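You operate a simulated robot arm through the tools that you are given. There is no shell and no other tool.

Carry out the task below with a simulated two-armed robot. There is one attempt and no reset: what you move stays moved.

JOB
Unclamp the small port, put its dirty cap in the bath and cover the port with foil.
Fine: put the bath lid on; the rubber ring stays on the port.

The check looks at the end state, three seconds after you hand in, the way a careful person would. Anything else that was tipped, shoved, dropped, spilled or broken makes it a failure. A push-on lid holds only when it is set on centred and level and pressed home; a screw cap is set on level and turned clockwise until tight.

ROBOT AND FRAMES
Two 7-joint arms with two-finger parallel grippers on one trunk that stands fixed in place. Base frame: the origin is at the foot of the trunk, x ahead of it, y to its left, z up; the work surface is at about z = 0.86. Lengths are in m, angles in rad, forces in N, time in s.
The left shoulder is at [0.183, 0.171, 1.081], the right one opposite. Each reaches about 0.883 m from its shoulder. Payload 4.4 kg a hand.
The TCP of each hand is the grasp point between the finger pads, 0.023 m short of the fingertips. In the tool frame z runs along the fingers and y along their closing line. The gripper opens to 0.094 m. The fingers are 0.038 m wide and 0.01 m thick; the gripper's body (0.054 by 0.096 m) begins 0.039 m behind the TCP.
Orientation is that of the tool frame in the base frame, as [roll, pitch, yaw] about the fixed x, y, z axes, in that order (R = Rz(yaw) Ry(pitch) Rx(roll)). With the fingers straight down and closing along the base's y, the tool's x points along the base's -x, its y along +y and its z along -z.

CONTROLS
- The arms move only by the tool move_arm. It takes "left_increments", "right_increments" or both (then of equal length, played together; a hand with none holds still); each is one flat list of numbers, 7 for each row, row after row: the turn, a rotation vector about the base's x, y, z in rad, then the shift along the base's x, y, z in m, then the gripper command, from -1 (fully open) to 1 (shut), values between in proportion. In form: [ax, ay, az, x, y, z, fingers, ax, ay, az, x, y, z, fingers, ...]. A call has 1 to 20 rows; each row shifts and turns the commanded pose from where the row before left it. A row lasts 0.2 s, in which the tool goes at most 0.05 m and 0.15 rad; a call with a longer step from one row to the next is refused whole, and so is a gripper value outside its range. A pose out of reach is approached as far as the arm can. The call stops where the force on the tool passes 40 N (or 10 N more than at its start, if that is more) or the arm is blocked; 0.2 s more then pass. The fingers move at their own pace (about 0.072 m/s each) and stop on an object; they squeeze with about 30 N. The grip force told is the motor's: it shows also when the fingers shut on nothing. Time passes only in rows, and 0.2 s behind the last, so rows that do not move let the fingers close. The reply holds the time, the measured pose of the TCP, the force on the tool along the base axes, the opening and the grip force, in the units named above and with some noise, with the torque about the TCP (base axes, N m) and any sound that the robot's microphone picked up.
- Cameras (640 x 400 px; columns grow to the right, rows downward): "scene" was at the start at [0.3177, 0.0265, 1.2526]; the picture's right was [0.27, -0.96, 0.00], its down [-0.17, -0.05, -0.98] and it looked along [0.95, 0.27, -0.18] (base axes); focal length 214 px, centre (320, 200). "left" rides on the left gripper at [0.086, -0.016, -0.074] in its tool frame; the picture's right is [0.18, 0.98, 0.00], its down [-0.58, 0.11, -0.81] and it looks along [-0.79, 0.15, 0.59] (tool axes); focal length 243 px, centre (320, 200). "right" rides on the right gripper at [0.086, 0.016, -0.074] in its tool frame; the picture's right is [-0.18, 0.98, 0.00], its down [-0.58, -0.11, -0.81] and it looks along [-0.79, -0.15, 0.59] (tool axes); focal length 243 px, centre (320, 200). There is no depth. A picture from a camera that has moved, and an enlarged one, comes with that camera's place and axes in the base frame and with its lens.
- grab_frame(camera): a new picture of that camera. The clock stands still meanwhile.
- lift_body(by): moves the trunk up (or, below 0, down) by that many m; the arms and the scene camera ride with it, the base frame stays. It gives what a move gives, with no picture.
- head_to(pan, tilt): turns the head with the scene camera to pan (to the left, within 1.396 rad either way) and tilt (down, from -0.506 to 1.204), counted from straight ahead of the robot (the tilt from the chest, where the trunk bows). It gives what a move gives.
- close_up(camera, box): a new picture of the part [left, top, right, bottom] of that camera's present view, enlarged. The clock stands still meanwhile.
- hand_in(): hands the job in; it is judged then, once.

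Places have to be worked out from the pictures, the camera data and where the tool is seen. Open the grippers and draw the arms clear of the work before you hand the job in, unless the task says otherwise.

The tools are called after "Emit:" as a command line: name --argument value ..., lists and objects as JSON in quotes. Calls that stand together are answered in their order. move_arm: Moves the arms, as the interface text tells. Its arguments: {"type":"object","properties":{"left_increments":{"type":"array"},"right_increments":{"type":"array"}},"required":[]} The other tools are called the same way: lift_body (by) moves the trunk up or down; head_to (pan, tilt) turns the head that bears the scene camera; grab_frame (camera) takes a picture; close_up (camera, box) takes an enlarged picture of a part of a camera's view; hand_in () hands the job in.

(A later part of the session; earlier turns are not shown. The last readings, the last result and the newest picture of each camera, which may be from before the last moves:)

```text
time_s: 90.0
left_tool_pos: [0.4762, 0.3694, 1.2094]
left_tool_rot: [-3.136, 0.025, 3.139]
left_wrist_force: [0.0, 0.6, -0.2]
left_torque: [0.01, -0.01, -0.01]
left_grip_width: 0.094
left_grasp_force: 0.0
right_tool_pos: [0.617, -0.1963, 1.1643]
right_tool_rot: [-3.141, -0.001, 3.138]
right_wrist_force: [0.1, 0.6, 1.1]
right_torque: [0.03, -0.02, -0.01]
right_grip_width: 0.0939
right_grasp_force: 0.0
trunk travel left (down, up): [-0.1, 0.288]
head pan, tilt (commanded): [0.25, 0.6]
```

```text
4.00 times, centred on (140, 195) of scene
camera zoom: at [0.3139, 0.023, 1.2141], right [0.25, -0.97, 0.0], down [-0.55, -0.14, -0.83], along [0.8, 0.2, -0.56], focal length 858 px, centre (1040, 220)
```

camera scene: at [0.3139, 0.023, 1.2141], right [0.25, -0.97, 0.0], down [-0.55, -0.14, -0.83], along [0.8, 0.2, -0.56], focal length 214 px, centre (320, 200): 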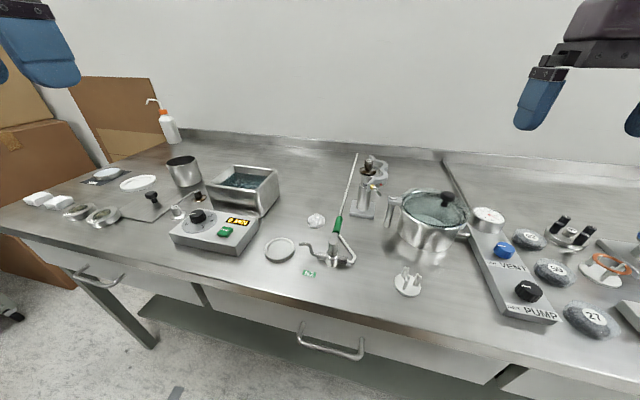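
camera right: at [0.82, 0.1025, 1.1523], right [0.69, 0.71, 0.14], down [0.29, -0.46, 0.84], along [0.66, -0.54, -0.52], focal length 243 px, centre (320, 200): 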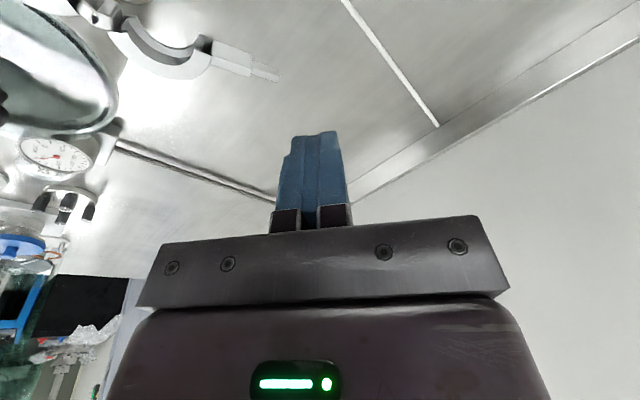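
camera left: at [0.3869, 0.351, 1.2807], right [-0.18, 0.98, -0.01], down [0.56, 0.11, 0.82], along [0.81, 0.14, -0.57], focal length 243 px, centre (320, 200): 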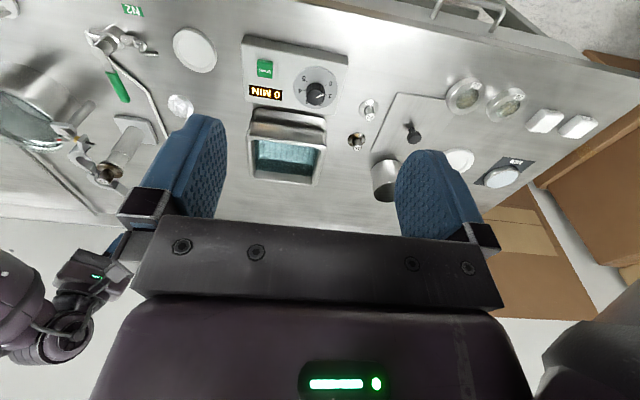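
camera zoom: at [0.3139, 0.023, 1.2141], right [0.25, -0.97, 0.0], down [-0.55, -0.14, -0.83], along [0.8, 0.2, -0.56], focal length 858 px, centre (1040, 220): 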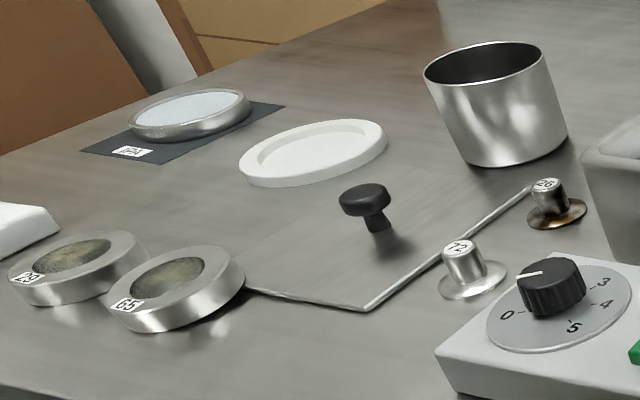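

Refined positions: cap knob (0.795, 0.026) with top z≈1.006 and flange top ≈0.978; foil cap (0.713, 0.134), Ø≈44 mm, nub top ≈0.89; bath x 0.70–0.82, y 0.28–0.42, rim ≈0.94. I'll bring the left hand around at larger x to above the cap.

Emit:
move_arm --left_increments '[0, 0.025, 0, 0.036, -0.017, -0.0075, -1, 0, 0, 0, 0.036, -0.017, -0.0075, -1, 0, 0, 0, 0.036, -0.017, -0.0075, -1, 0, 0, 0, 0.036, -0.017, -0.0075, -1, 0, 0, 0, 0.024, -0.03, -0.012, -1, 0, 0, 0, 0.024, -0.03, -0.012, -1, 0, 0, 0, 0.024, -0.03, -0.012, -1]'

```text
time_s: 91.6
left_tool_pos: [0.6935, 0.21, 1.1382]
left_tool_rot: [-3.134, -0.003, 3.141]
left_wrist_force: [-0.1, -0.1, 0.0]
left_torque: [0.02, 0.04, 0.0]
left_grip_width: 0.0941
left_grasp_force: 0.0
right_tool_pos: [0.6198, -0.1956, 1.1606]
right_tool_rot: [-3.139, -0.006, 3.141]
right_wrist_force: [0.1, 0.4, -0.3]
right_torque: [-0.02, 0.05, 0.02]
right_grip_width: 0.0939
right_grasp_force: 0.0
trunk travel left (down, up): [-0.1, 0.288]
head pan, tilt (commanded): [0.25, 0.6]
```

The left hand moves freely here. I continue to directly above the cap, narrowing the opening to ~40 mm so the fingers stay clear of the open clamp.

Emit:
move_arm --left_increments '[0, 0, 0, 0.017, -0.0307, -0.005, 0.15, 0, 0, 0, 0.017, -0.0307, -0.005, 0.15, 0, 0, 0, 0.017, -0.0307, -0.005, 0.15, 0, 0, 0, 0.017, -0.0307, -0.008, 0.15, 0, 0, 0, 0.017, -0.0307, -0.008, 0.15, 0, 0, 0, 0.0165, -0.0305, -0.008, 0.15, 0, 0, 0, 0, 0, 0, 0.15]'

Emit:
grab_frame --camera "left"

Emit:
close_up --camera "scene" --box '[330, 110, 430, 190]'

```text
time_s: 93.2
left_tool_pos: [0.7017, 0.1984, 1.1405]
left_tool_rot: [-3.137, 0.001, 3.139]
left_wrist_force: [0.0, 0.1, 0.4]
left_torque: [0.03, -0.04, 0.0]
left_grip_width: 0.0399
left_grasp_force: 0.0
left hand out of reach, approached as far as the arm can: row 1, 2, 3, 4, 5, 6
right_tool_pos: [0.6159, -0.195, 1.1647]
right_tool_rot: [3.14, -0.001, 3.138]
right_wrist_force: [0.2, 0.6, 0.7]
right_torque: [-0.06, -0.02, -0.01]
right_grip_width: 0.094
right_grasp_force: 0.1
trunk travel left (down, up): [-0.1, 0.288]
head pan, tilt (commanded): [0.25, 0.6]
```

```text
taken
camera left: at [0.6136, 0.1825, 1.2137], right [-0.18, 0.98, -0.01], down [0.58, 0.11, 0.81], along [0.79, 0.14, -0.59], focal length 243 px, centre (320, 200)
```

left: 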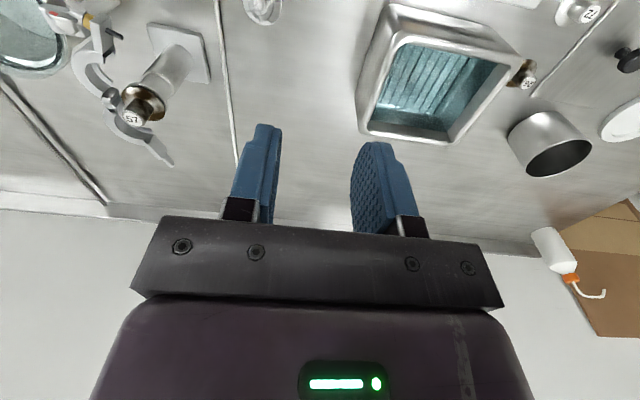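

```text
5.00 times, centred on (380, 150) of scene
camera zoom: at [0.3132, 0.023, 1.2144], right [0.25, -0.97, 0.0], down [-0.55, -0.14, -0.83], along [0.8, 0.2, -0.56], focal length 1072 px, centre (20, 450)
```

zoom: 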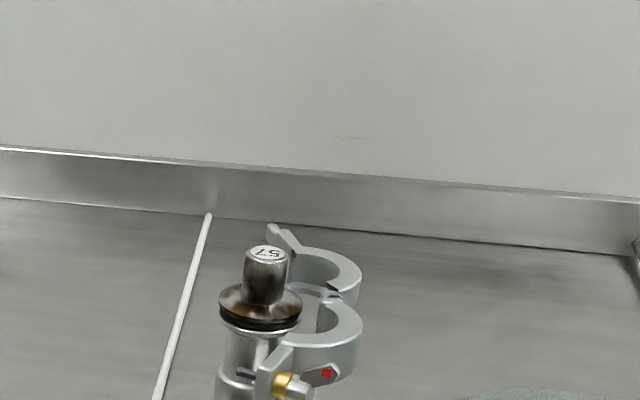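

The left arm hits a shoulder-type limit here again, so the right arm should handle the cap. I withdraw the left hand and test whether the right hand can get over the bath's near-right corner.

Emit:
move_arm --left_increments '[0, 0, 0, -0.02, 0.03, 0.01, -1, 0, 0, 0, -0.02, 0.035, 0.01, -1, 0, 0, 0, -0.02, 0.035, 0.01, -1, 0, 0, 0, -0.02, 0.035, 0.01, -1, 0, 0, 0, -0.02, 0.035, 0.01, -1, 0, 0, 0, -0.02, 0.03, 0.01, -1, 0, 0, 0, -0.02, 0.03, 0.01, -1, 0, 0, 0, -0.02, 0.03, 0.01, -1]'

Emit:
move_arm --right_increments '[0, 0, 0, 0.005, 0.04, 0, -1, 0, 0, 0, 0.005, 0.04, 0, -1, 0, 0, 0, 0.005, 0.04, 0, -1, 0, 0, 0, 0.005, 0.04, 0, -1, 0, 0, 0, 0.005, 0.04, 0, -1, 0, 0, 0, 0.005, 0.04, 0, -1, 0, 0, 0, 0.005, 0.04, 0, -1, 0, 0, 0, 0.005, 0.04, 0, -1, 0, 0, 0, 0.005, 0.04, 0, -1]'

```text
time_s: 95.2
left_tool_pos: [0.5522, 0.4525, 1.1957]
left_tool_rot: [3.126, -0.067, -3.129]
left_wrist_force: [-1.2, 1.0, -0.9]
left_torque: [0.01, -0.05, -0.04]
left_grip_width: 0.0938
left_grasp_force: 0.0
left hand out of reach, approached as far as the arm can: row 8
right_tool_pos: [0.6144, -0.1973, 1.1651]
right_tool_rot: [-3.14, 0.002, 3.138]
right_wrist_force: [0.6, -0.2, 0.1]
right_torque: [-0.01, -0.02, 0.01]
right_grip_width: 0.094
right_grasp_force: 0.1
trunk travel left (down, up): [-0.1, 0.288]
head pan, tilt (commanded): [0.25, 0.6]
stopped in row 8 (left hand): the arm was blocked; the commanded pose is now the measured one
```

```text
time_s: 97.2
left_tool_pos: [0.553, 0.4522, 1.1938]
left_tool_rot: [3.127, -0.068, -3.13]
left_wrist_force: [-0.3, 0.7, 0.0]
left_torque: [0.01, -0.03, -0.02]
left_grip_width: 0.094
left_grasp_force: 0.1
right_tool_pos: [0.6607, 0.1628, 1.1638]
right_tool_rot: [-3.14, 0.0, 3.138]
right_wrist_force: [0.3, 0.2, -0.3]
right_torque: [0.02, 0.0, 0.0]
right_grip_width: 0.0942
right_grasp_force: 0.0
trunk travel left (down, up): [-0.1, 0.288]
head pan, tilt (commanded): [0.25, 0.6]
```

The right hand reached (0.66, 0.16, 1.16) easily. I continue toward the bath corner to find the limit.

Emit:
move_arm --right_increments '[0, 0, 0, 0.005, 0.02, -0.01, -1, 0, 0, 0, 0.005, 0.02, -0.01, -1, 0, 0, 0, 0.005, 0.02, -0.01, -1, 0, 0, 0, 0.005, 0.02, -0.01, -1]'

Emit:
head_to --pan 0.7 --tilt 0.35

Emit:
grab_frame --camera "scene"

```text
time_s: 98.4
left_tool_pos: [0.5528, 0.4515, 1.1946]
left_tool_rot: [3.127, -0.068, -3.129]
left_wrist_force: [0.8, -1.3, 0.3]
left_torque: [0.04, -0.01, -0.03]
left_grip_width: 0.0937
left_grasp_force: 0.0
right_tool_pos: [0.7149, 0.2098, 1.1364]
right_tool_rot: [3.126, 0.01, 3.066]
right_wrist_force: [0.6, 0.3, 0.5]
right_torque: [0.0, -0.01, 0.0]
right_grip_width: 0.094
right_grasp_force: 0.1
trunk travel left (down, up): [-0.1, 0.288]
head pan, tilt (commanded): [0.25, 0.6]
stopped in row 4 (right hand): the arm was blocked; the commanded pose is now the measured one
```

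```text
time_s: 99.3
left_tool_pos: [0.553, 0.4518, 1.1957]
left_tool_rot: [3.127, -0.068, -3.129]
left_wrist_force: [0.5, 0.9, 1.2]
left_torque: [-0.03, -0.03, -0.01]
left_grip_width: 0.094
left_grasp_force: 0.0
right_tool_pos: [0.7165, 0.2105, 1.1373]
right_tool_rot: [3.124, 0.011, 3.067]
right_wrist_force: [0.4, 1.0, 0.4]
right_torque: [0.0, 0.03, 0.0]
right_grip_width: 0.0941
right_grasp_force: 0.1
trunk travel left (down, up): [-0.1, 0.288]
head pan, tilt (commanded): [0.7, 0.351]
```

```text
taken
camera scene: at [0.2995, 0.0609, 1.2367], right [0.64, -0.77, 0.0], down [-0.26, -0.22, -0.94], along [0.72, 0.6, -0.34], focal length 214 px, centre (320, 200)
```

scene: 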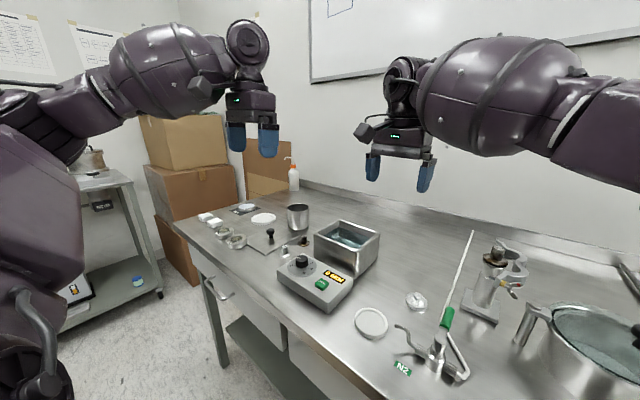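

The right arm is blocked only when its upper arm swings too far inward (about 16° across the chest). With the hand tilted ~50° toward the bath it should reach over it, so the right hand will carry the cap. I now bring it back above the cap with a ~40 mm opening and level orientation.

Emit:
move_arm --right_increments '[0, 0, 0, -0.01, -0.03, 0, 0.15, -0.0167, 0.0123, 0.0746, 0, -0.035, 0, 0.15, 0, 0, 0, 0.02, -0.03, 0, 0.15, 0, 0, 0, 0.02, -0.03, -0.01, 0.15, 0, 0, 0, 0.02, -0.03, -0.015, 0.15, 0, 0, 0, 0.02, -0.0245, -0.015, 0.15, 0, 0, 0, 0.008, -0.005, -0.007, 0.15, 0, 0, 0, 0, 0, 0, 0.15]'

Emit:
head_to --pan 0.1 --tilt 0.5

Emit:
grab_frame --camera "right"

Emit:
close_up --camera "right" --box '[220, 60, 420, 200]'

Emit:
close_up --camera "scene" --box '[270, 120, 390, 210]'

```text
time_s: 101.1
left_tool_pos: [0.5529, 0.4519, 1.1951]
left_tool_rot: [3.127, -0.069, -3.13]
left_wrist_force: [0.0, -1.0, 0.2]
left_torque: [-0.05, 0.01, 0.0]
left_grip_width: 0.0939
left_grasp_force: 0.0
right_tool_pos: [0.7885, 0.0306, 1.0863]
right_tool_rot: [-3.14, -0.003, -3.13]
right_wrist_force: [-0.4, -0.5, -0.8]
right_torque: [0.0, 0.01, 0.0]
right_grip_width: 0.0405
right_grasp_force: 0.1
trunk travel left (down, up): [-0.1, 0.288]
head pan, tilt (commanded): [0.7, 0.351]
```

```text
time_s: 102.1
left_tool_pos: [0.5528, 0.4516, 1.1941]
left_tool_rot: [3.125, -0.067, -3.129]
left_wrist_force: [-0.7, -0.9, 0.4]
left_torque: [0.0, -0.01, 0.01]
left_grip_width: 0.094
left_grasp_force: 0.1
right_tool_pos: [0.7872, 0.0303, 1.0876]
right_tool_rot: [-3.139, -0.004, -3.131]
right_wrist_force: [0.2, 0.7, 0.0]
right_torque: [-0.01, -0.02, 0.01]
right_grip_width: 0.04
right_grasp_force: 0.1
trunk travel left (down, up): [-0.1, 0.288]
head pan, tilt (commanded): [0.099, 0.499]
```

```text
taken
camera right: at [0.7014, 0.0477, 1.1613], right [0.17, 0.98, 0.0], down [0.58, -0.1, 0.8], along [0.79, -0.14, -0.59], focal length 243 px, centre (320, 200)
```

right: 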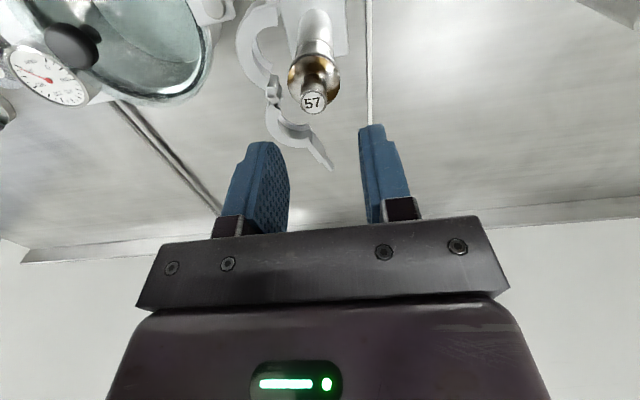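

```text
2.86 times, centred on (320, 130) of right
camera zoom: at [0.7014, 0.0477, 1.1613], right [0.17, 0.98, 0.0], down [0.58, -0.1, 0.8], along [0.79, -0.14, -0.59], focal length 693 px, centre (320, 400)
```

zoom: 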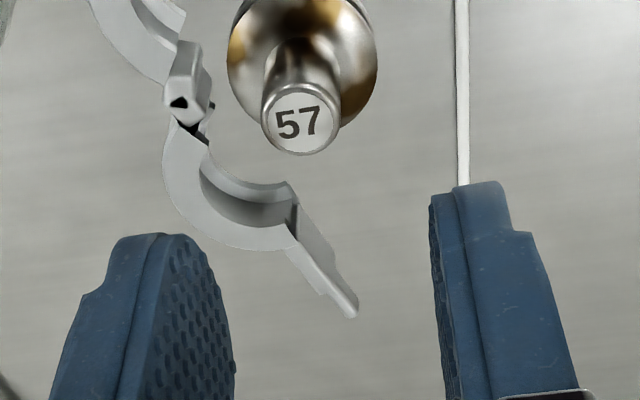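

```text
4.44 times, centred on (330, 165) of scene
camera zoom: at [0.3188, 0.0101, 1.2231], right [0.1, -0.99, 0.0], down [-0.48, -0.05, -0.88], along [0.87, 0.09, -0.48], focal length 953 px, centre (276, 356)
```

zoom: 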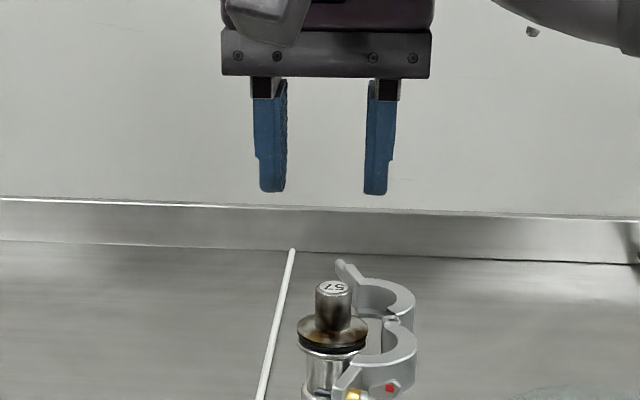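

The cap label is at (0.795, 0.0265). I shift into line and descend so the fingertips stop just above the clamp's top (tip z≈0.994), then close on the knob.

Emit:
move_arm --right_increments '[0, 0, 0, 0.0078, -0.0038, 0, 0.15, 0, 0, 0, 0, 0, -0.03, 0.15, 0, 0, 0, 0, 0, -0.025, 0.15, 0, 0, 0, 0, 0, -0.015, 0.15, 0, 0, 0, 0, 0, 0, 0.15]'

Emit:
close_up --camera "scene" --box '[280, 140, 380, 215]'

Emit:
close_up --camera "right" --box '[220, 80, 420, 220]'

```text
time_s: 103.3
left_tool_pos: [0.5519, 0.4521, 1.1955]
left_tool_rot: [3.126, -0.069, -3.129]
left_wrist_force: [-0.1, 0.7, -0.6]
left_torque: [0.02, 0.01, -0.01]
left_grip_width: 0.0939
left_grasp_force: 0.0
right_tool_pos: [0.7957, 0.0282, 1.017]
right_tool_rot: [-3.14, 0.0, -3.131]
right_wrist_force: [0.1, 0.7, 0.1]
right_torque: [0.03, 0.01, 0.0]
right_grip_width: 0.0401
right_grasp_force: 0.0
trunk travel left (down, up): [-0.1, 0.288]
head pan, tilt (commanded): [0.099, 0.499]
```

```text
5.33 times, centred on (330, 178) of scene
camera zoom: at [0.3185, 0.01, 1.2232], right [0.1, -1.0, 0.0], down [-0.48, -0.05, -0.88], along [0.87, 0.09, -0.48], focal length 1144 px, centre (267, 320)
```

zoom: 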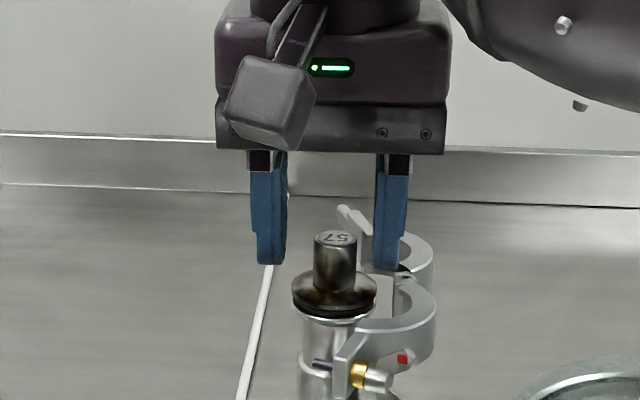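

```text
2.86 times, centred on (320, 150) of right
camera zoom: at [0.7094, 0.0445, 1.0918], right [0.17, 0.98, 0.0], down [0.58, -0.1, 0.81], along [0.79, -0.14, -0.59], focal length 693 px, centre (320, 343)
```

zoom: 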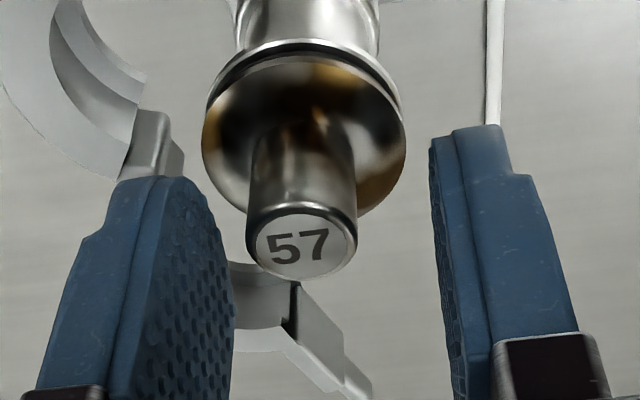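

The knob is between the pads with ~12 mm overlap. I close the grip and check the width (knob ≈21 mm).

Emit:
move_arm --right_increments '[0, 0, 0, 0, 0, 0, 0.6, 0, 0, 0, 0, 0, 0, 1, 0, 0, 0, 0, 0, 0, 1]'

Emit:
close_up --camera "right" --box '[220, 80, 420, 220]'

```text
time_s: 104.1
left_tool_pos: [0.5511, 0.4504, 1.1966]
left_tool_rot: [3.123, -0.068, -3.129]
left_wrist_force: [0.6, 0.2, 0.3]
left_torque: [0.02, -0.03, 0.0]
left_grip_width: 0.094
left_grasp_force: 0.0
right_tool_pos: [0.7966, 0.0262, 1.017]
right_tool_rot: [-3.138, -0.001, -3.133]
right_wrist_force: [-1.6, -12.1, 2.0]
right_torque: [-0.42, 0.06, 0.0]
right_grip_width: 0.0189
right_grasp_force: 29.7
trunk travel left (down, up): [-0.1, 0.288]
head pan, tilt (commanded): [0.099, 0.499]
```

```text
2.86 times, centred on (320, 150) of right
camera zoom: at [0.7098, 0.0428, 1.0921], right [0.18, 0.98, 0.0], down [0.58, -0.1, 0.81], along [0.79, -0.14, -0.59], focal length 693 px, centre (320, 343)
```

zoom: 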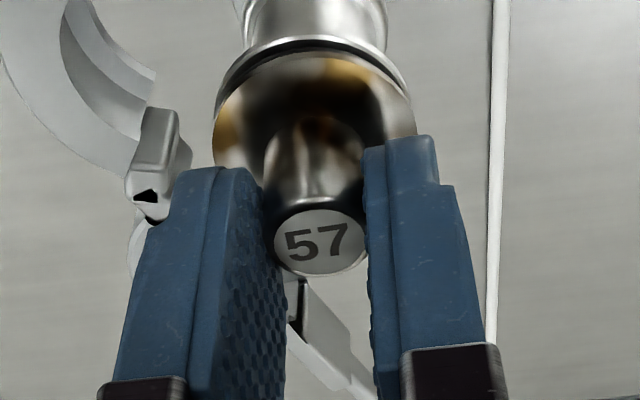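

The cap is held (18.9 mm). I'll ease 2 mm toward it to relieve the side load, then lift slowly a few mm and check that the rubber ring stays on the port.

Emit:
move_arm --right_increments '[0, 0, 0, 0, -0.002, 0, 1, 0, 0, 0, 0, 0, 0.003, 1, 0, 0, 0, 0, 0, 0.004, 1, 0, 0, 0, 0, 0, 0.005, 1, 0, 0, 0, 0, 0, 0.005, 1]'

Emit:
close_up --camera "scene" --box '[290, 150, 370, 210]'

Emit:
close_up --camera "right" --box '[220, 60, 420, 200]'

```text
time_s: 105.3
left_tool_pos: [0.552, 0.4522, 1.1945]
left_tool_rot: [3.126, -0.067, -3.128]
left_wrist_force: [-0.5, 0.4, 0.4]
left_torque: [-0.01, -0.01, 0.0]
left_grip_width: 0.094
left_grasp_force: 0.0
right_tool_pos: [0.796, 0.0257, 1.0355]
right_tool_rot: [-3.14, -0.003, -3.133]
right_wrist_force: [-1.2, 0.2, -0.9]
right_torque: [0.03, 0.0, -0.01]
right_grip_width: 0.0187
right_grasp_force: 30.2
trunk travel left (down, up): [-0.1, 0.288]
head pan, tilt (commanded): [0.099, 0.499]
```

```text
6.67 times, centred on (330, 180) of scene
camera zoom: at [0.3185, 0.01, 1.2232], right [0.1, -1.0, 0.0], down [-0.48, -0.05, -0.88], along [0.87, 0.09, -0.48], focal length 1430 px, centre (253, 333)
```

zoom: 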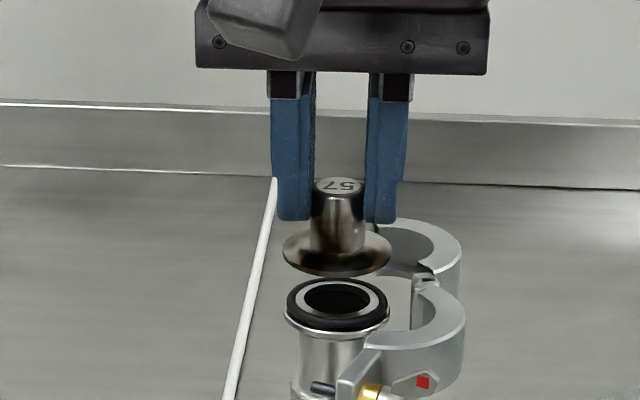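

```text
2.86 times, centred on (320, 130) of right
camera zoom: at [0.7098, 0.0421, 1.1096], right [0.17, 0.98, 0.0], down [0.58, -0.1, 0.8], along [0.79, -0.14, -0.59], focal length 693 px, centre (320, 400)
```

zoom: 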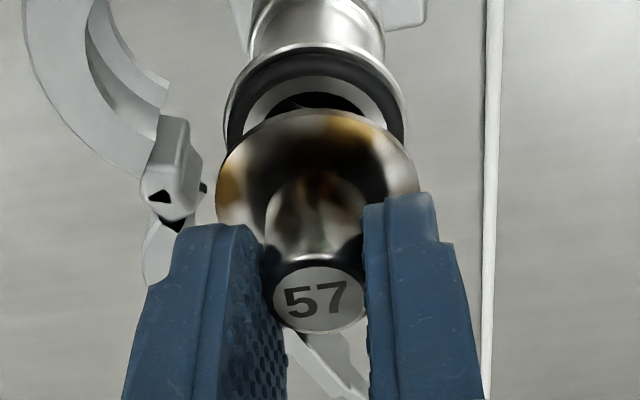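

The cap is off and the rubber ring stays seated on the port. I lift higher and carry the cap toward the bath at a safe height.

Emit:
move_arm --right_increments '[0, 0, 0, 0, 0, 0.03, 1, 0, 0, 0, 0, 0, 0.035, 1, 0, 0, 0, -0.02, 0.025, 0.005, 1, 0, 0, 0, -0.024, 0.031, 0, 1, 0, 0, 0, -0.024, 0.031, 0, 1, 0, 0, 0, -0.024, 0.031, 0, 1]'

Emit:
head_to --pan 0.45 --tilt 0.5

Emit:
grab_frame --camera "scene"

```text
time_s: 106.7
left_tool_pos: [0.5523, 0.4518, 1.1951]
left_tool_rot: [3.127, -0.068, -3.13]
left_wrist_force: [0.0, 0.2, -0.7]
left_torque: [-0.01, -0.04, 0.0]
left_grip_width: 0.0943
left_grasp_force: 0.0
right_tool_pos: [0.7056, 0.1446, 1.1035]
right_tool_rot: [-3.14, -0.001, -3.131]
right_wrist_force: [-0.2, -0.3, 0.1]
right_torque: [0.0, 0.01, 0.01]
right_grip_width: 0.0185
right_grasp_force: 29.6
trunk travel left (down, up): [-0.1, 0.288]
head pan, tilt (commanded): [0.099, 0.499]
```

```text
time_s: 107.5
left_tool_pos: [0.5534, 0.4506, 1.1957]
left_tool_rot: [3.127, -0.069, -3.129]
left_wrist_force: [-0.2, 0.9, 0.2]
left_torque: [-0.03, -0.01, -0.01]
left_grip_width: 0.094
left_grasp_force: 0.1
right_tool_pos: [0.7063, 0.1429, 1.1035]
right_tool_rot: [-3.14, -0.003, -3.131]
right_wrist_force: [0.2, -0.6, -0.2]
right_torque: [-0.03, 0.03, -0.01]
right_grip_width: 0.0185
right_grasp_force: 29.3
trunk travel left (down, up): [-0.1, 0.288]
head pan, tilt (commanded): [0.45, 0.499]
```

```text
taken
camera scene: at [0.3103, 0.0404, 1.223], right [0.43, -0.9, 0.0], down [-0.43, -0.21, -0.88], along [0.79, 0.38, -0.48], focal length 214 px, centre (320, 200)
```

scene: 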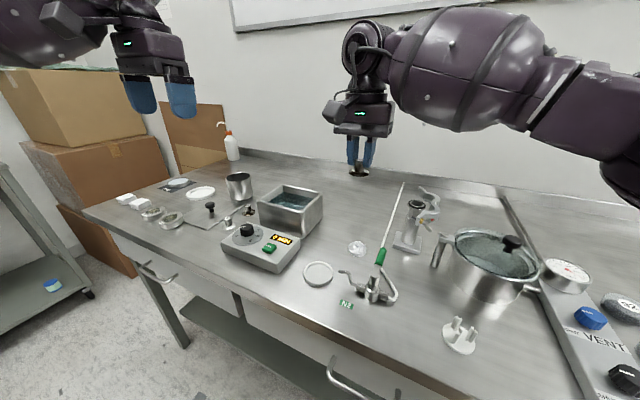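

All clear. Now I tilt the hand toward the bath while moving over it.

Emit:
move_arm --right_increments '[0.1256, -0.0725, 0, 0.003, 0.0245, 0, 1, 0.1256, -0.0725, 0, 0.003, 0.0245, -0.002, 1, 0.1256, -0.0725, 0, 0.003, 0.0245, -0.004, 1, 0.1256, -0.0725, 0, 0.003, 0.0245, -0.006, 1, 0.1256, -0.0725, 0, 0.003, 0.0245, -0.006, 1, 0.1256, -0.0725, 0, 0.003, 0.0245, -0.006, 1]'

Emit:
grab_frame --camera "scene"

Emit:
grab_frame --camera "right"

Emit:
grab_frame --camera "left"

```text
time_s: 108.9
left_tool_pos: [0.5538, 0.4525, 1.1934]
left_tool_rot: [3.127, -0.07, -3.129]
left_wrist_force: [-0.5, 0.3, 1.0]
left_torque: [-0.02, -0.01, 0.01]
left_grip_width: 0.094
left_grasp_force: 0.0
right_tool_pos: [0.7232, 0.2934, 1.0817]
right_tool_rot: [2.348, 0.396, 2.985]
right_wrist_force: [0.2, 0.1, 0.2]
right_torque: [-0.02, 0.04, 0.0]
right_grip_width: 0.0184
right_grasp_force: 29.8
trunk travel left (down, up): [-0.1, 0.288]
head pan, tilt (commanded): [0.45, 0.499]
```

```text
taken
camera scene: at [0.3107, 0.0408, 1.2228], right [0.44, -0.9, 0.0], down [-0.43, -0.21, -0.88], along [0.79, 0.38, -0.48], focal length 214 px, centre (320, 200)
```

scene: 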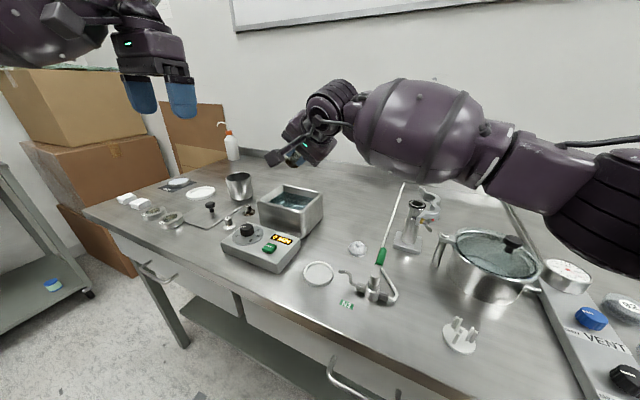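

```text
taken
camera right: at [0.6131, 0.2685, 1.1068], right [0.01, 0.7, 0.72], down [0.24, -0.7, 0.67], along [0.97, 0.17, -0.17], focal length 243 px, centre (320, 200)
```

right: 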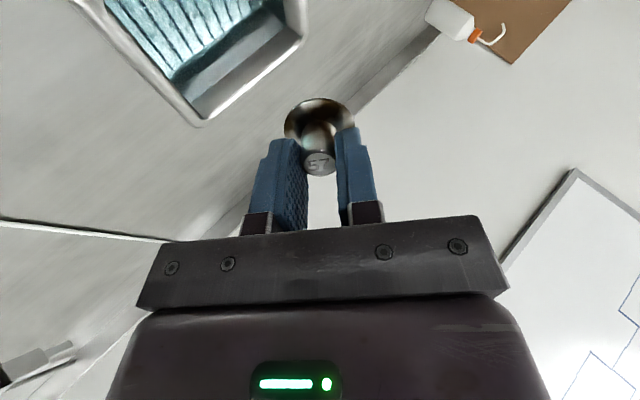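

```text
taken
camera left: at [0.4717, 0.4321, 1.2736], right [-0.19, 0.98, 0.03], down [0.63, 0.1, 0.77], along [0.75, 0.17, -0.64], focal length 243 px, centre (320, 200)
```

left: 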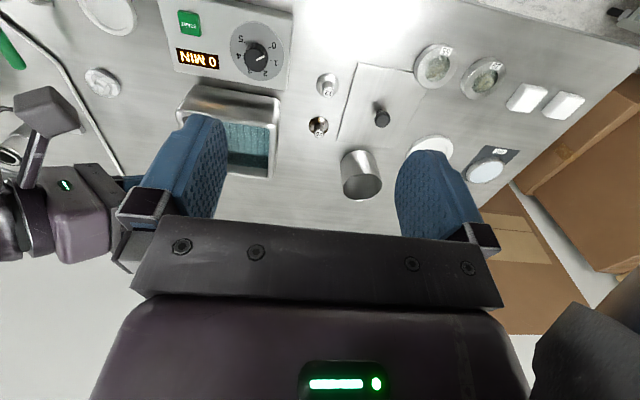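

The cap is over the bath, tilted. I shift slightly further in, then lower toward the liquid, pausing for a check.

Emit:
move_arm --right_increments '[0, 0, 0, 0.0085, 0.016, -0.01, 1, 0, 0, 0, 0.0085, 0.016, -0.01, 1, 0, 0, 0, 0, 0, -0.025, 1, 0, 0, 0, 0, 0, -0.025, 1, 0, 0, 0, 0, 0, -0.02, 1]'

Emit:
close_up --camera "scene" --box '[220, 110, 380, 260]'

Emit:
grab_frame --camera "left"

Emit:
grab_frame --camera "right"

```text
time_s: 110.1
left_tool_pos: [0.5536, 0.4515, 1.1942]
left_tool_rot: [3.127, -0.068, -3.129]
left_wrist_force: [-0.5, -0.8, 0.8]
left_torque: [-0.01, -0.02, 0.0]
left_grip_width: 0.0943
left_grasp_force: 0.0
right_tool_pos: [0.7408, 0.3215, 0.9913]
right_tool_rot: [2.348, 0.397, 2.984]
right_wrist_force: [0.0, -0.1, -0.3]
right_torque: [-0.01, 0.02, -0.01]
right_grip_width: 0.0184
right_grasp_force: 30.2
trunk travel left (down, up): [-0.1, 0.288]
head pan, tilt (commanded): [0.45, 0.499]
```

```text
2.67 times, centred on (300, 185) of scene
camera zoom: at [0.3107, 0.0407, 1.2228], right [0.44, -0.9, 0.0], down [-0.43, -0.21, -0.88], along [0.79, 0.38, -0.48], focal length 572 px, centre (373, 240)
```

zoom: 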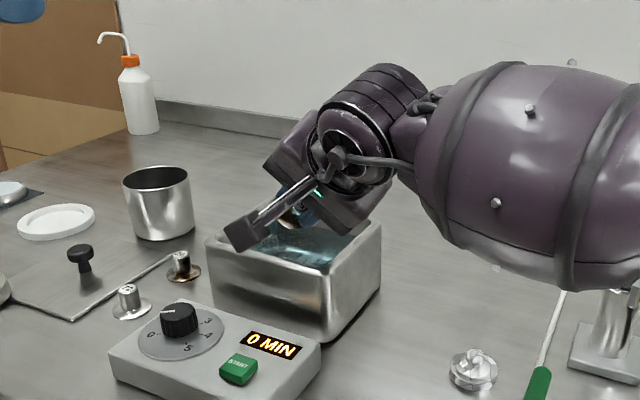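

```text
taken
camera left: at [0.4715, 0.4319, 1.2737], right [-0.19, 0.98, 0.03], down [0.63, 0.1, 0.77], along [0.75, 0.17, -0.64], focal length 243 px, centre (320, 200)
```

left: 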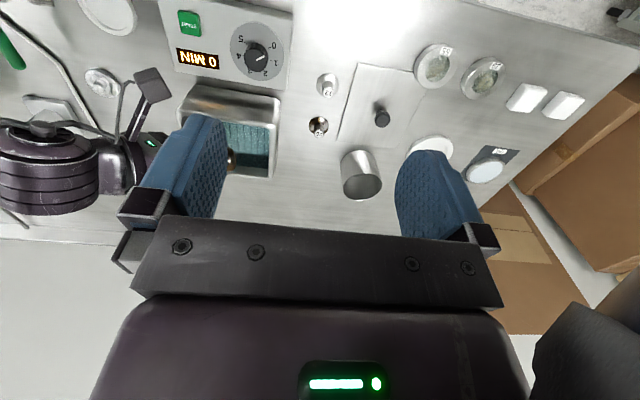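

```text
taken
camera right: at [0.631, 0.2973, 1.0165], right [0.01, 0.7, 0.72], down [0.24, -0.7, 0.68], along [0.97, 0.17, -0.17], focal length 243 px, centre (320, 200)
```

right: 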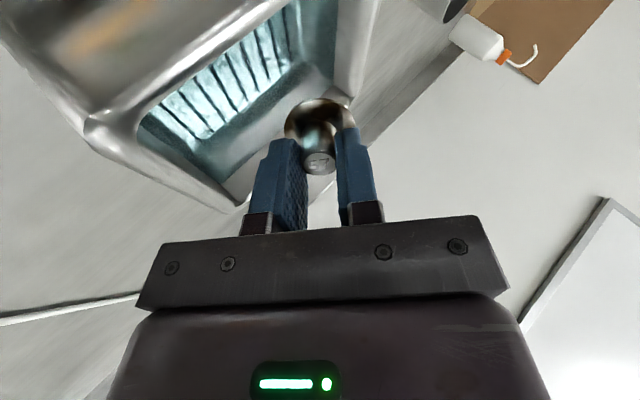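

The cap hangs over the middle of the bath (left view confirms it above the opening). I lower it another ~4 cm, slightly further in, so the flange enters the liquid.

Emit:
move_arm --right_increments '[0, 0, 0, 0, 0.004, -0.014, 1, 0, 0, 0, 0, 0.004, -0.014, 1, 0, 0, 0, 0, 0, -0.014, 1]'

Emit:
grab_frame --camera "right"

Emit:
close_up --camera "left" --box '[100, 60, 320, 220]'

Emit:
close_up --camera "scene" --box '[240, 150, 340, 230]'

```text
time_s: 110.9
left_tool_pos: [0.549, 0.4514, 1.2015]
left_tool_rot: [3.123, -0.059, -3.129]
left_wrist_force: [-0.4, -0.3, -0.3]
left_torque: [0.01, 0.02, 0.02]
left_grip_width: 0.094
left_grasp_force: 0.1
right_tool_pos: [0.739, 0.3292, 0.9628]
right_tool_rot: [2.336, 0.41, 2.977]
right_wrist_force: [13.3, 3.5, 40.4]
right_torque: [-2.28, 1.03, 0.6]
right_grip_width: 0.0185
right_grasp_force: 29.3
trunk travel left (down, up): [-0.1, 0.288]
head pan, tilt (commanded): [0.45, 0.499]
```

```text
taken
camera right: at [0.6293, 0.3051, 0.9861], right [0.0, 0.69, 0.72], down [0.23, -0.7, 0.67], along [0.97, 0.17, -0.16], focal length 243 px, centre (320, 200)
```

right: 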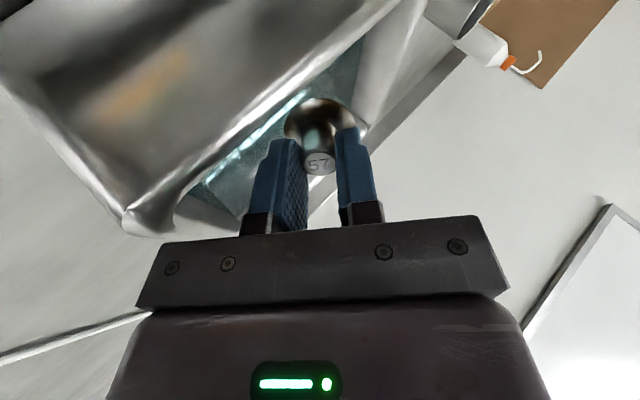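

```text
2.50 times, centred on (210, 140) of left
camera zoom: at [0.4666, 0.4309, 1.2787], right [-0.19, 0.98, 0.03], down [0.63, 0.1, 0.77], along [0.75, 0.17, -0.64], focal length 606 px, centre (595, 350)
```

zoom: 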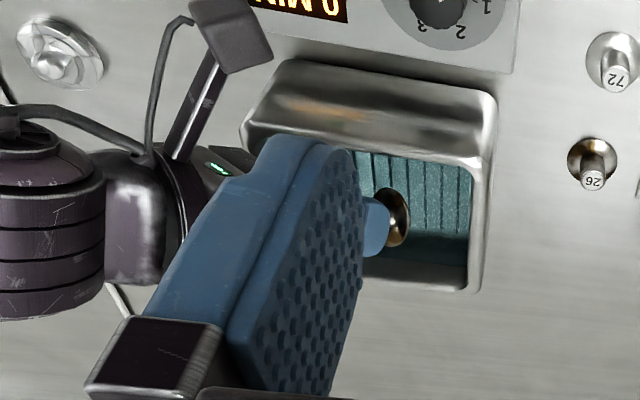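

```text
5.00 times, centred on (290, 190) of scene
camera zoom: at [0.3067, 0.0398, 1.2257], right [0.44, -0.9, 0.0], down [-0.43, -0.21, -0.88], along [0.79, 0.38, -0.48], focal length 1072 px, centre (470, 250)
```

zoom: 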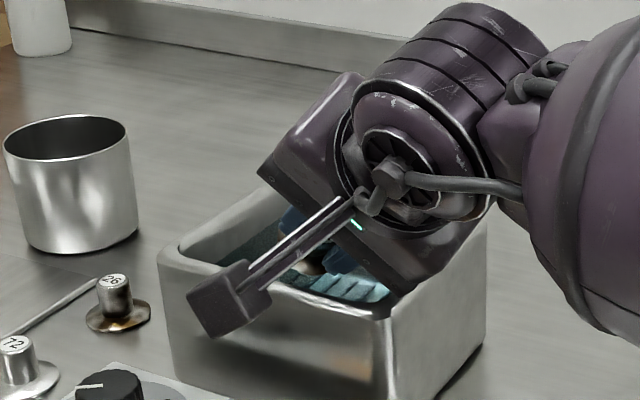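

There is a 40 N upward reaction: the gripper body is resting on the bath's near-right rim. I immediately raise ~2 cm.

Emit:
move_arm --right_increments '[0, 0, 0, 0, 0, 0.012, 1, 0, 0, 0, 0.0, 0.004, 0.012, 1]'

Emit:
close_up --camera "scene" --box '[220, 150, 340, 250]'

Emit:
close_up --camera "left" --box '[100, 60, 320, 220]'

```text
time_s: 111.5
left_tool_pos: [0.5549, 0.4529, 1.1913]
left_tool_rot: [3.128, -0.072, -3.13]
left_wrist_force: [0.1, 0.4, 1.0]
left_torque: [-0.01, -0.02, 0.02]
left_grip_width: 0.0939
left_grasp_force: 0.1
right_tool_pos: [0.738, 0.335, 0.9667]
right_tool_rot: [2.355, 0.389, 2.989]
right_wrist_force: [0.2, 0.8, -1.0]
right_torque: [-0.03, 0.04, 0.01]
right_grip_width: 0.0186
right_grasp_force: 30.2
trunk travel left (down, up): [-0.1, 0.288]
head pan, tilt (commanded): [0.45, 0.499]
```

```text
4.00 times, centred on (280, 200) of scene
camera zoom: at [0.3114, 0.0414, 1.2217], right [0.44, -0.9, 0.0], down [-0.43, -0.21, -0.88], along [0.79, 0.38, -0.48], focal length 858 px, centre (480, 200)
```

zoom: 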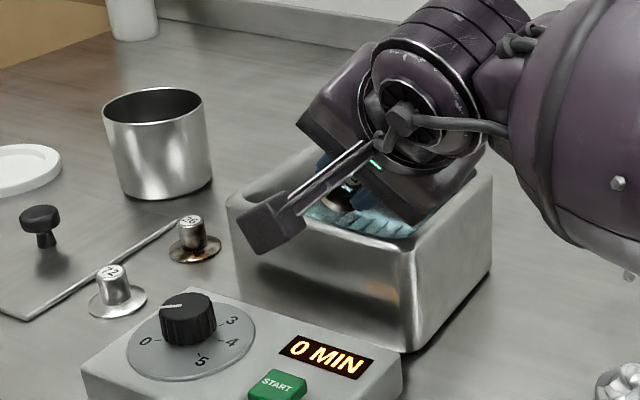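

```text
2.50 times, centred on (210, 140) of left
camera zoom: at [0.4728, 0.4327, 1.2714], right [-0.19, 0.98, 0.03], down [0.64, 0.1, 0.76], along [0.75, 0.17, -0.64], focal length 606 px, centre (595, 350)
```

zoom: 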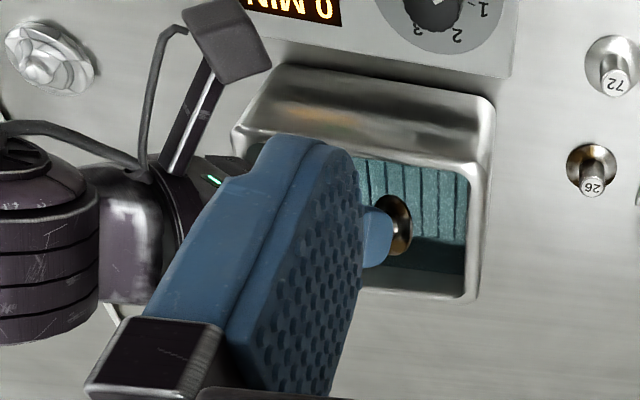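

Force is gone and the bath hasn't moved. The flange is just at the liquid; I open the fingers modestly (~38 mm) to let the cap slip in.

Emit:
move_arm --right_increments '[0, 0, 0, 0, 0, 0, 0.45, 0, 0, 0, 0, 0, 0, 0.2, 0, 0, 0, 0, 0, 0, 0.2, 0, 0, 0, 0, 0, 0, 0.2]'

Emit:
close_up --camera "left" --box '[100, 60, 320, 220]'

Emit:
grab_frame --camera "right"

```text
time_s: 112.5
left_tool_pos: [0.5529, 0.452, 1.1957]
left_tool_rot: [3.127, -0.067, -3.129]
left_wrist_force: [0.3, 0.3, 0.0]
left_torque: [0.02, -0.02, -0.03]
left_grip_width: 0.0938
left_grasp_force: 0.1
right_tool_pos: [0.7382, 0.333, 0.9726]
right_tool_rot: [2.349, 0.396, 2.985]
right_wrist_force: [-0.5, 0.7, -0.5]
right_torque: [0.0, 0.02, 0.01]
right_grip_width: 0.0375
right_grasp_force: 0.1
trunk travel left (down, up): [-0.1, 0.288]
head pan, tilt (commanded): [0.45, 0.499]
```

```text
2.50 times, centred on (210, 140) of left
camera zoom: at [0.471, 0.4319, 1.2741], right [-0.19, 0.98, 0.03], down [0.63, 0.1, 0.77], along [0.75, 0.17, -0.64], focal length 606 px, centre (595, 350)
```

zoom: 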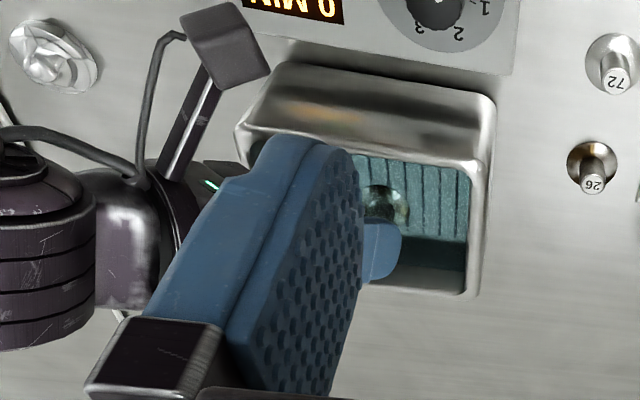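

```text
taken
camera right: at [0.6291, 0.3099, 0.9984], right [0.01, 0.7, 0.72], down [0.24, -0.7, 0.68], along [0.97, 0.17, -0.17], focal length 243 px, centre (320, 200)
```

right: 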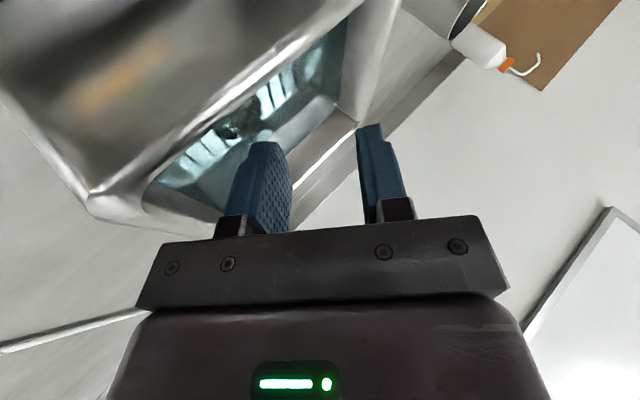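

The cap is in the bath, submerged. I back the hand off along its axis and up, and then un-tilt it away from the bath.

Emit:
move_arm --right_increments '[0, 0, 0, 0, 0, 0.02, 0.2, 0, 0, 0, -0.005, -0.01, 0.03, 0.2, 0, 0, 0, -0.005, -0.01, 0.035, 0.2, 0, 0, 0, 0, -0.02, 0.03, 0.2, -0.1256, 0.0725, 0, -0.003, -0.025, 0.005, 0.2, -0.1256, 0.0725, 0, -0.003, -0.025, 0.005, 0.2, -0.1256, 0.0725, 0, -0.003, -0.025, 0, 0.2, -0.1256, 0.0725, 0, -0.003, -0.025, 0, 0.2, -0.1256, 0.0725, 0, -0.003, -0.02, 0, 0.2, -0.1256, 0.0725, 0, 0, -0.02, 0, 0.2]'

Emit:
grab_frame --camera "scene"

Emit:
close_up --camera "scene" --box '[220, 160, 340, 250]'

Emit:
close_up --camera "left" --box '[100, 40, 340, 200]'

```text
time_s: 114.7
left_tool_pos: [0.5532, 0.4528, 1.1941]
left_tool_rot: [3.125, -0.069, -3.13]
left_wrist_force: [0.5, -0.5, -0.6]
left_torque: [-0.01, -0.02, 0.01]
left_grip_width: 0.0939
left_grasp_force: 0.1
right_tool_pos: [0.7136, 0.1545, 1.0984]
right_tool_rot: [-3.136, -0.005, -3.131]
right_wrist_force: [0.2, 0.5, -0.4]
right_torque: [0.03, -0.02, -0.01]
right_grip_width: 0.0377
right_grasp_force: 0.0
trunk travel left (down, up): [-0.1, 0.288]
head pan, tilt (commanded): [0.45, 0.499]
```

```text
taken
camera scene: at [0.3102, 0.0406, 1.223], right [0.44, -0.9, 0.0], down [-0.43, -0.21, -0.88], along [0.79, 0.38, -0.48], focal length 214 px, centre (320, 200)
```

scene: 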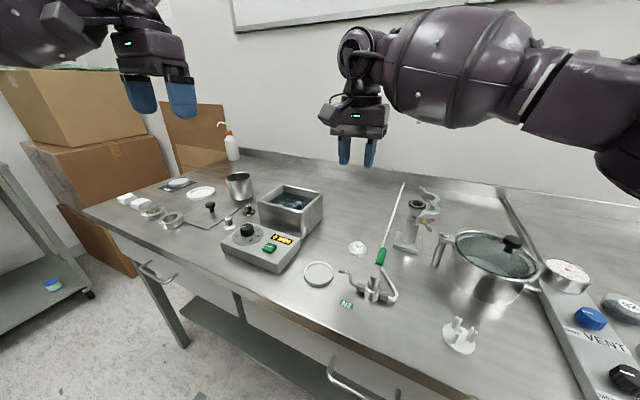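

```text
4.44 times, centred on (280, 205) of scene
camera zoom: at [0.3102, 0.0406, 1.223], right [0.44, -0.9, 0.0], down [-0.43, -0.21, -0.88], along [0.79, 0.38, -0.48], focal length 953 px, centre (498, 178)
```

zoom: 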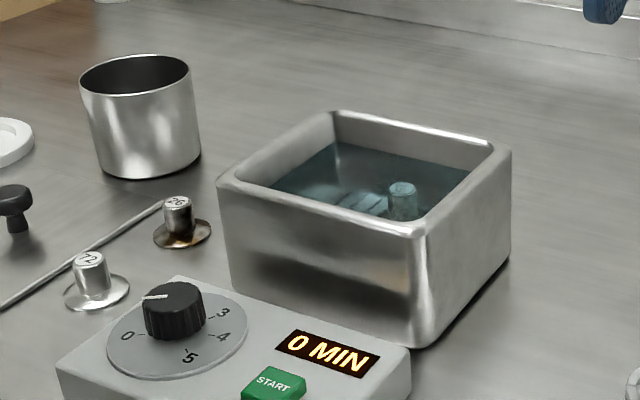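

```text
2.50 times, centred on (220, 120) of left
camera zoom: at [0.471, 0.4318, 1.2741], right [-0.19, 0.98, 0.03], down [0.63, 0.1, 0.77], along [0.75, 0.17, -0.64], focal length 606 px, centre (570, 400)
```

zoom: 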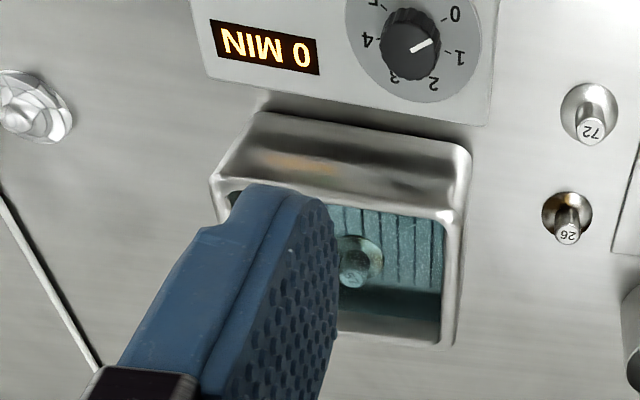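

The cap stands upright on the bath floor, submerged. Next the foil: the right hand is almost above it, so I look at it closely from this camera.

Emit:
grab_frame --camera "right"

Emit:
close_up --camera "right" --box '[250, 20, 370, 110]'

Emit:
close_up --camera "scene" --box '[330, 225, 390, 270]'

```text
taken
camera right: at [0.6275, 0.1703, 1.173], right [0.17, 0.98, -0.01], down [0.59, -0.1, 0.8], along [0.79, -0.14, -0.59], focal length 243 px, centre (320, 200)
```

right: 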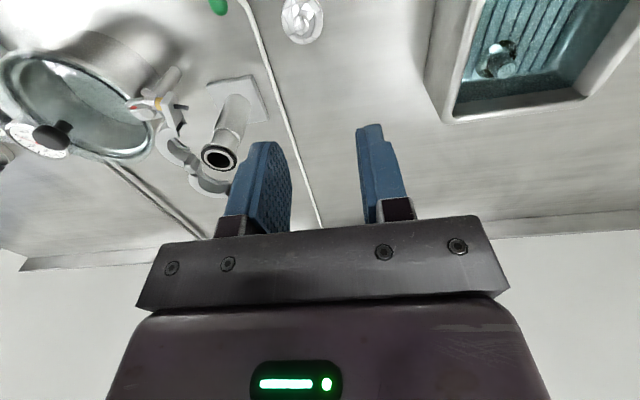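

```text
4.44 times, centred on (310, 65) of right
camera zoom: at [0.6275, 0.1703, 1.173], right [0.17, 0.98, -0.01], down [0.59, -0.1, 0.8], along [0.79, -0.14, -0.59], focal length 1078 px, centre (364, 800)
```

zoom: 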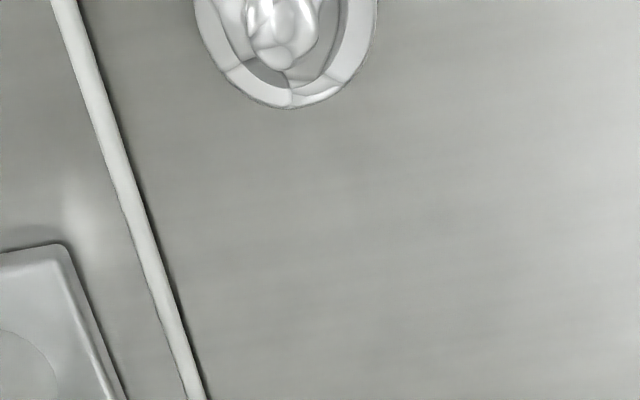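

```text
8.89 times, centred on (360, 248) of scene
camera zoom: at [0.3102, 0.0406, 1.223], right [0.44, -0.9, 0.0], down [-0.43, -0.21, -0.88], along [0.79, 0.38, -0.48], focal length 1906 px, centre (-36, -222)
```

zoom: 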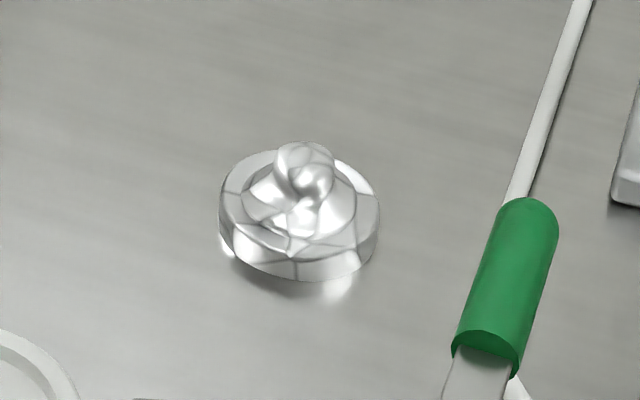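

Two views agree on the foil: centre (0.715, 0.1335), rim top ≈0.868, nub a ~16 mm ball centred at z≈0.881. I move over it and descend, stopping a bit above to verify alignment.

Emit:
move_arm --right_increments '[-0.004, 0, -0.008, 0.0014, -0.021, 0, 0.15, 0, 0, 0, 0, 0, -0.04, 0.15, 0, 0, 0, 0, 0, -0.045, 0.15, 0, 0, 0, 0, 0, -0.045, 0.15, 0, 0, 0, 0, 0, -0.035, 0.15]'

Emit:
head_to --pan 0.25 --tilt 0.65

Emit:
close_up --camera "right" --box '[220, 80, 420, 220]'

Emit:
close_up --camera "scene" --box '[260, 130, 380, 220]'

```text
time_s: 115.9
left_tool_pos: [0.5542, 0.4518, 1.1946]
left_tool_rot: [3.126, -0.067, -3.13]
left_wrist_force: [0.8, -0.1, -0.5]
left_torque: [0.05, 0.03, -0.04]
left_grip_width: 0.094
left_grasp_force: 0.1
right_tool_pos: [0.7164, 0.1336, 0.9322]
right_tool_rot: [-3.134, -0.003, -3.139]
right_wrist_force: [0.7, -0.2, -0.5]
right_torque: [0.01, 0.04, -0.01]
right_grip_width: 0.0394
right_grasp_force: 0.1
trunk travel left (down, up): [-0.1, 0.288]
head pan, tilt (commanded): [0.45, 0.499]
```

```text
time_s: 116.6
left_tool_pos: [0.5532, 0.4515, 1.1945]
left_tool_rot: [3.127, -0.07, -3.129]
left_wrist_force: [0.3, -0.1, -1.1]
left_torque: [0.02, 0.02, 0.02]
left_grip_width: 0.094
left_grasp_force: 0.0
right_tool_pos: [0.7168, 0.1343, 0.9341]
right_tool_rot: [-3.134, -0.004, -3.138]
right_wrist_force: [-0.1, -1.3, 0.5]
right_torque: [0.02, 0.04, 0.06]
right_grip_width: 0.0401
right_grasp_force: 0.1
trunk travel left (down, up): [-0.1, 0.288]
head pan, tilt (commanded): [0.25, 0.649]
```

```text
2.86 times, centred on (320, 150) of right
camera zoom: at [0.6293, 0.1506, 1.0087], right [0.18, 0.98, -0.01], down [0.58, -0.1, 0.81], along [0.79, -0.15, -0.59], focal length 693 px, centre (320, 343)
```

zoom: 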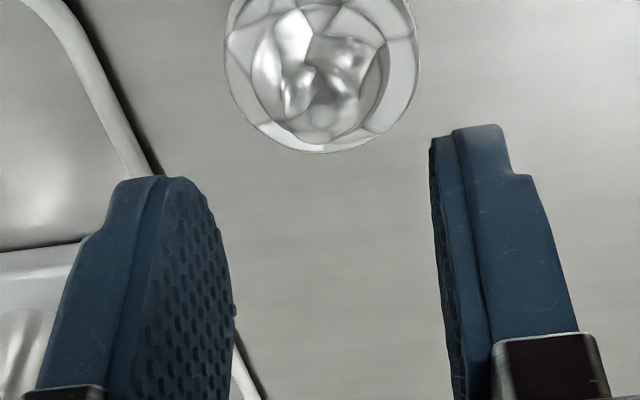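

```text
4.44 times, centred on (320, 175) of scene
camera zoom: at [0.3123, 0.0225, 1.2098], right [0.25, -0.97, 0.0], down [-0.59, -0.15, -0.8], along [0.77, 0.2, -0.6], focal length 953 px, centre (320, 311)
```

zoom: 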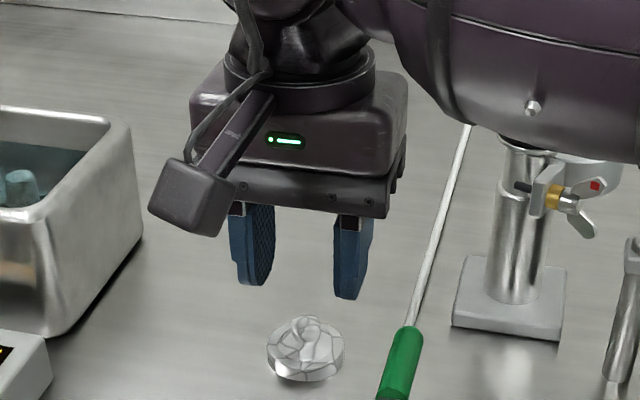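

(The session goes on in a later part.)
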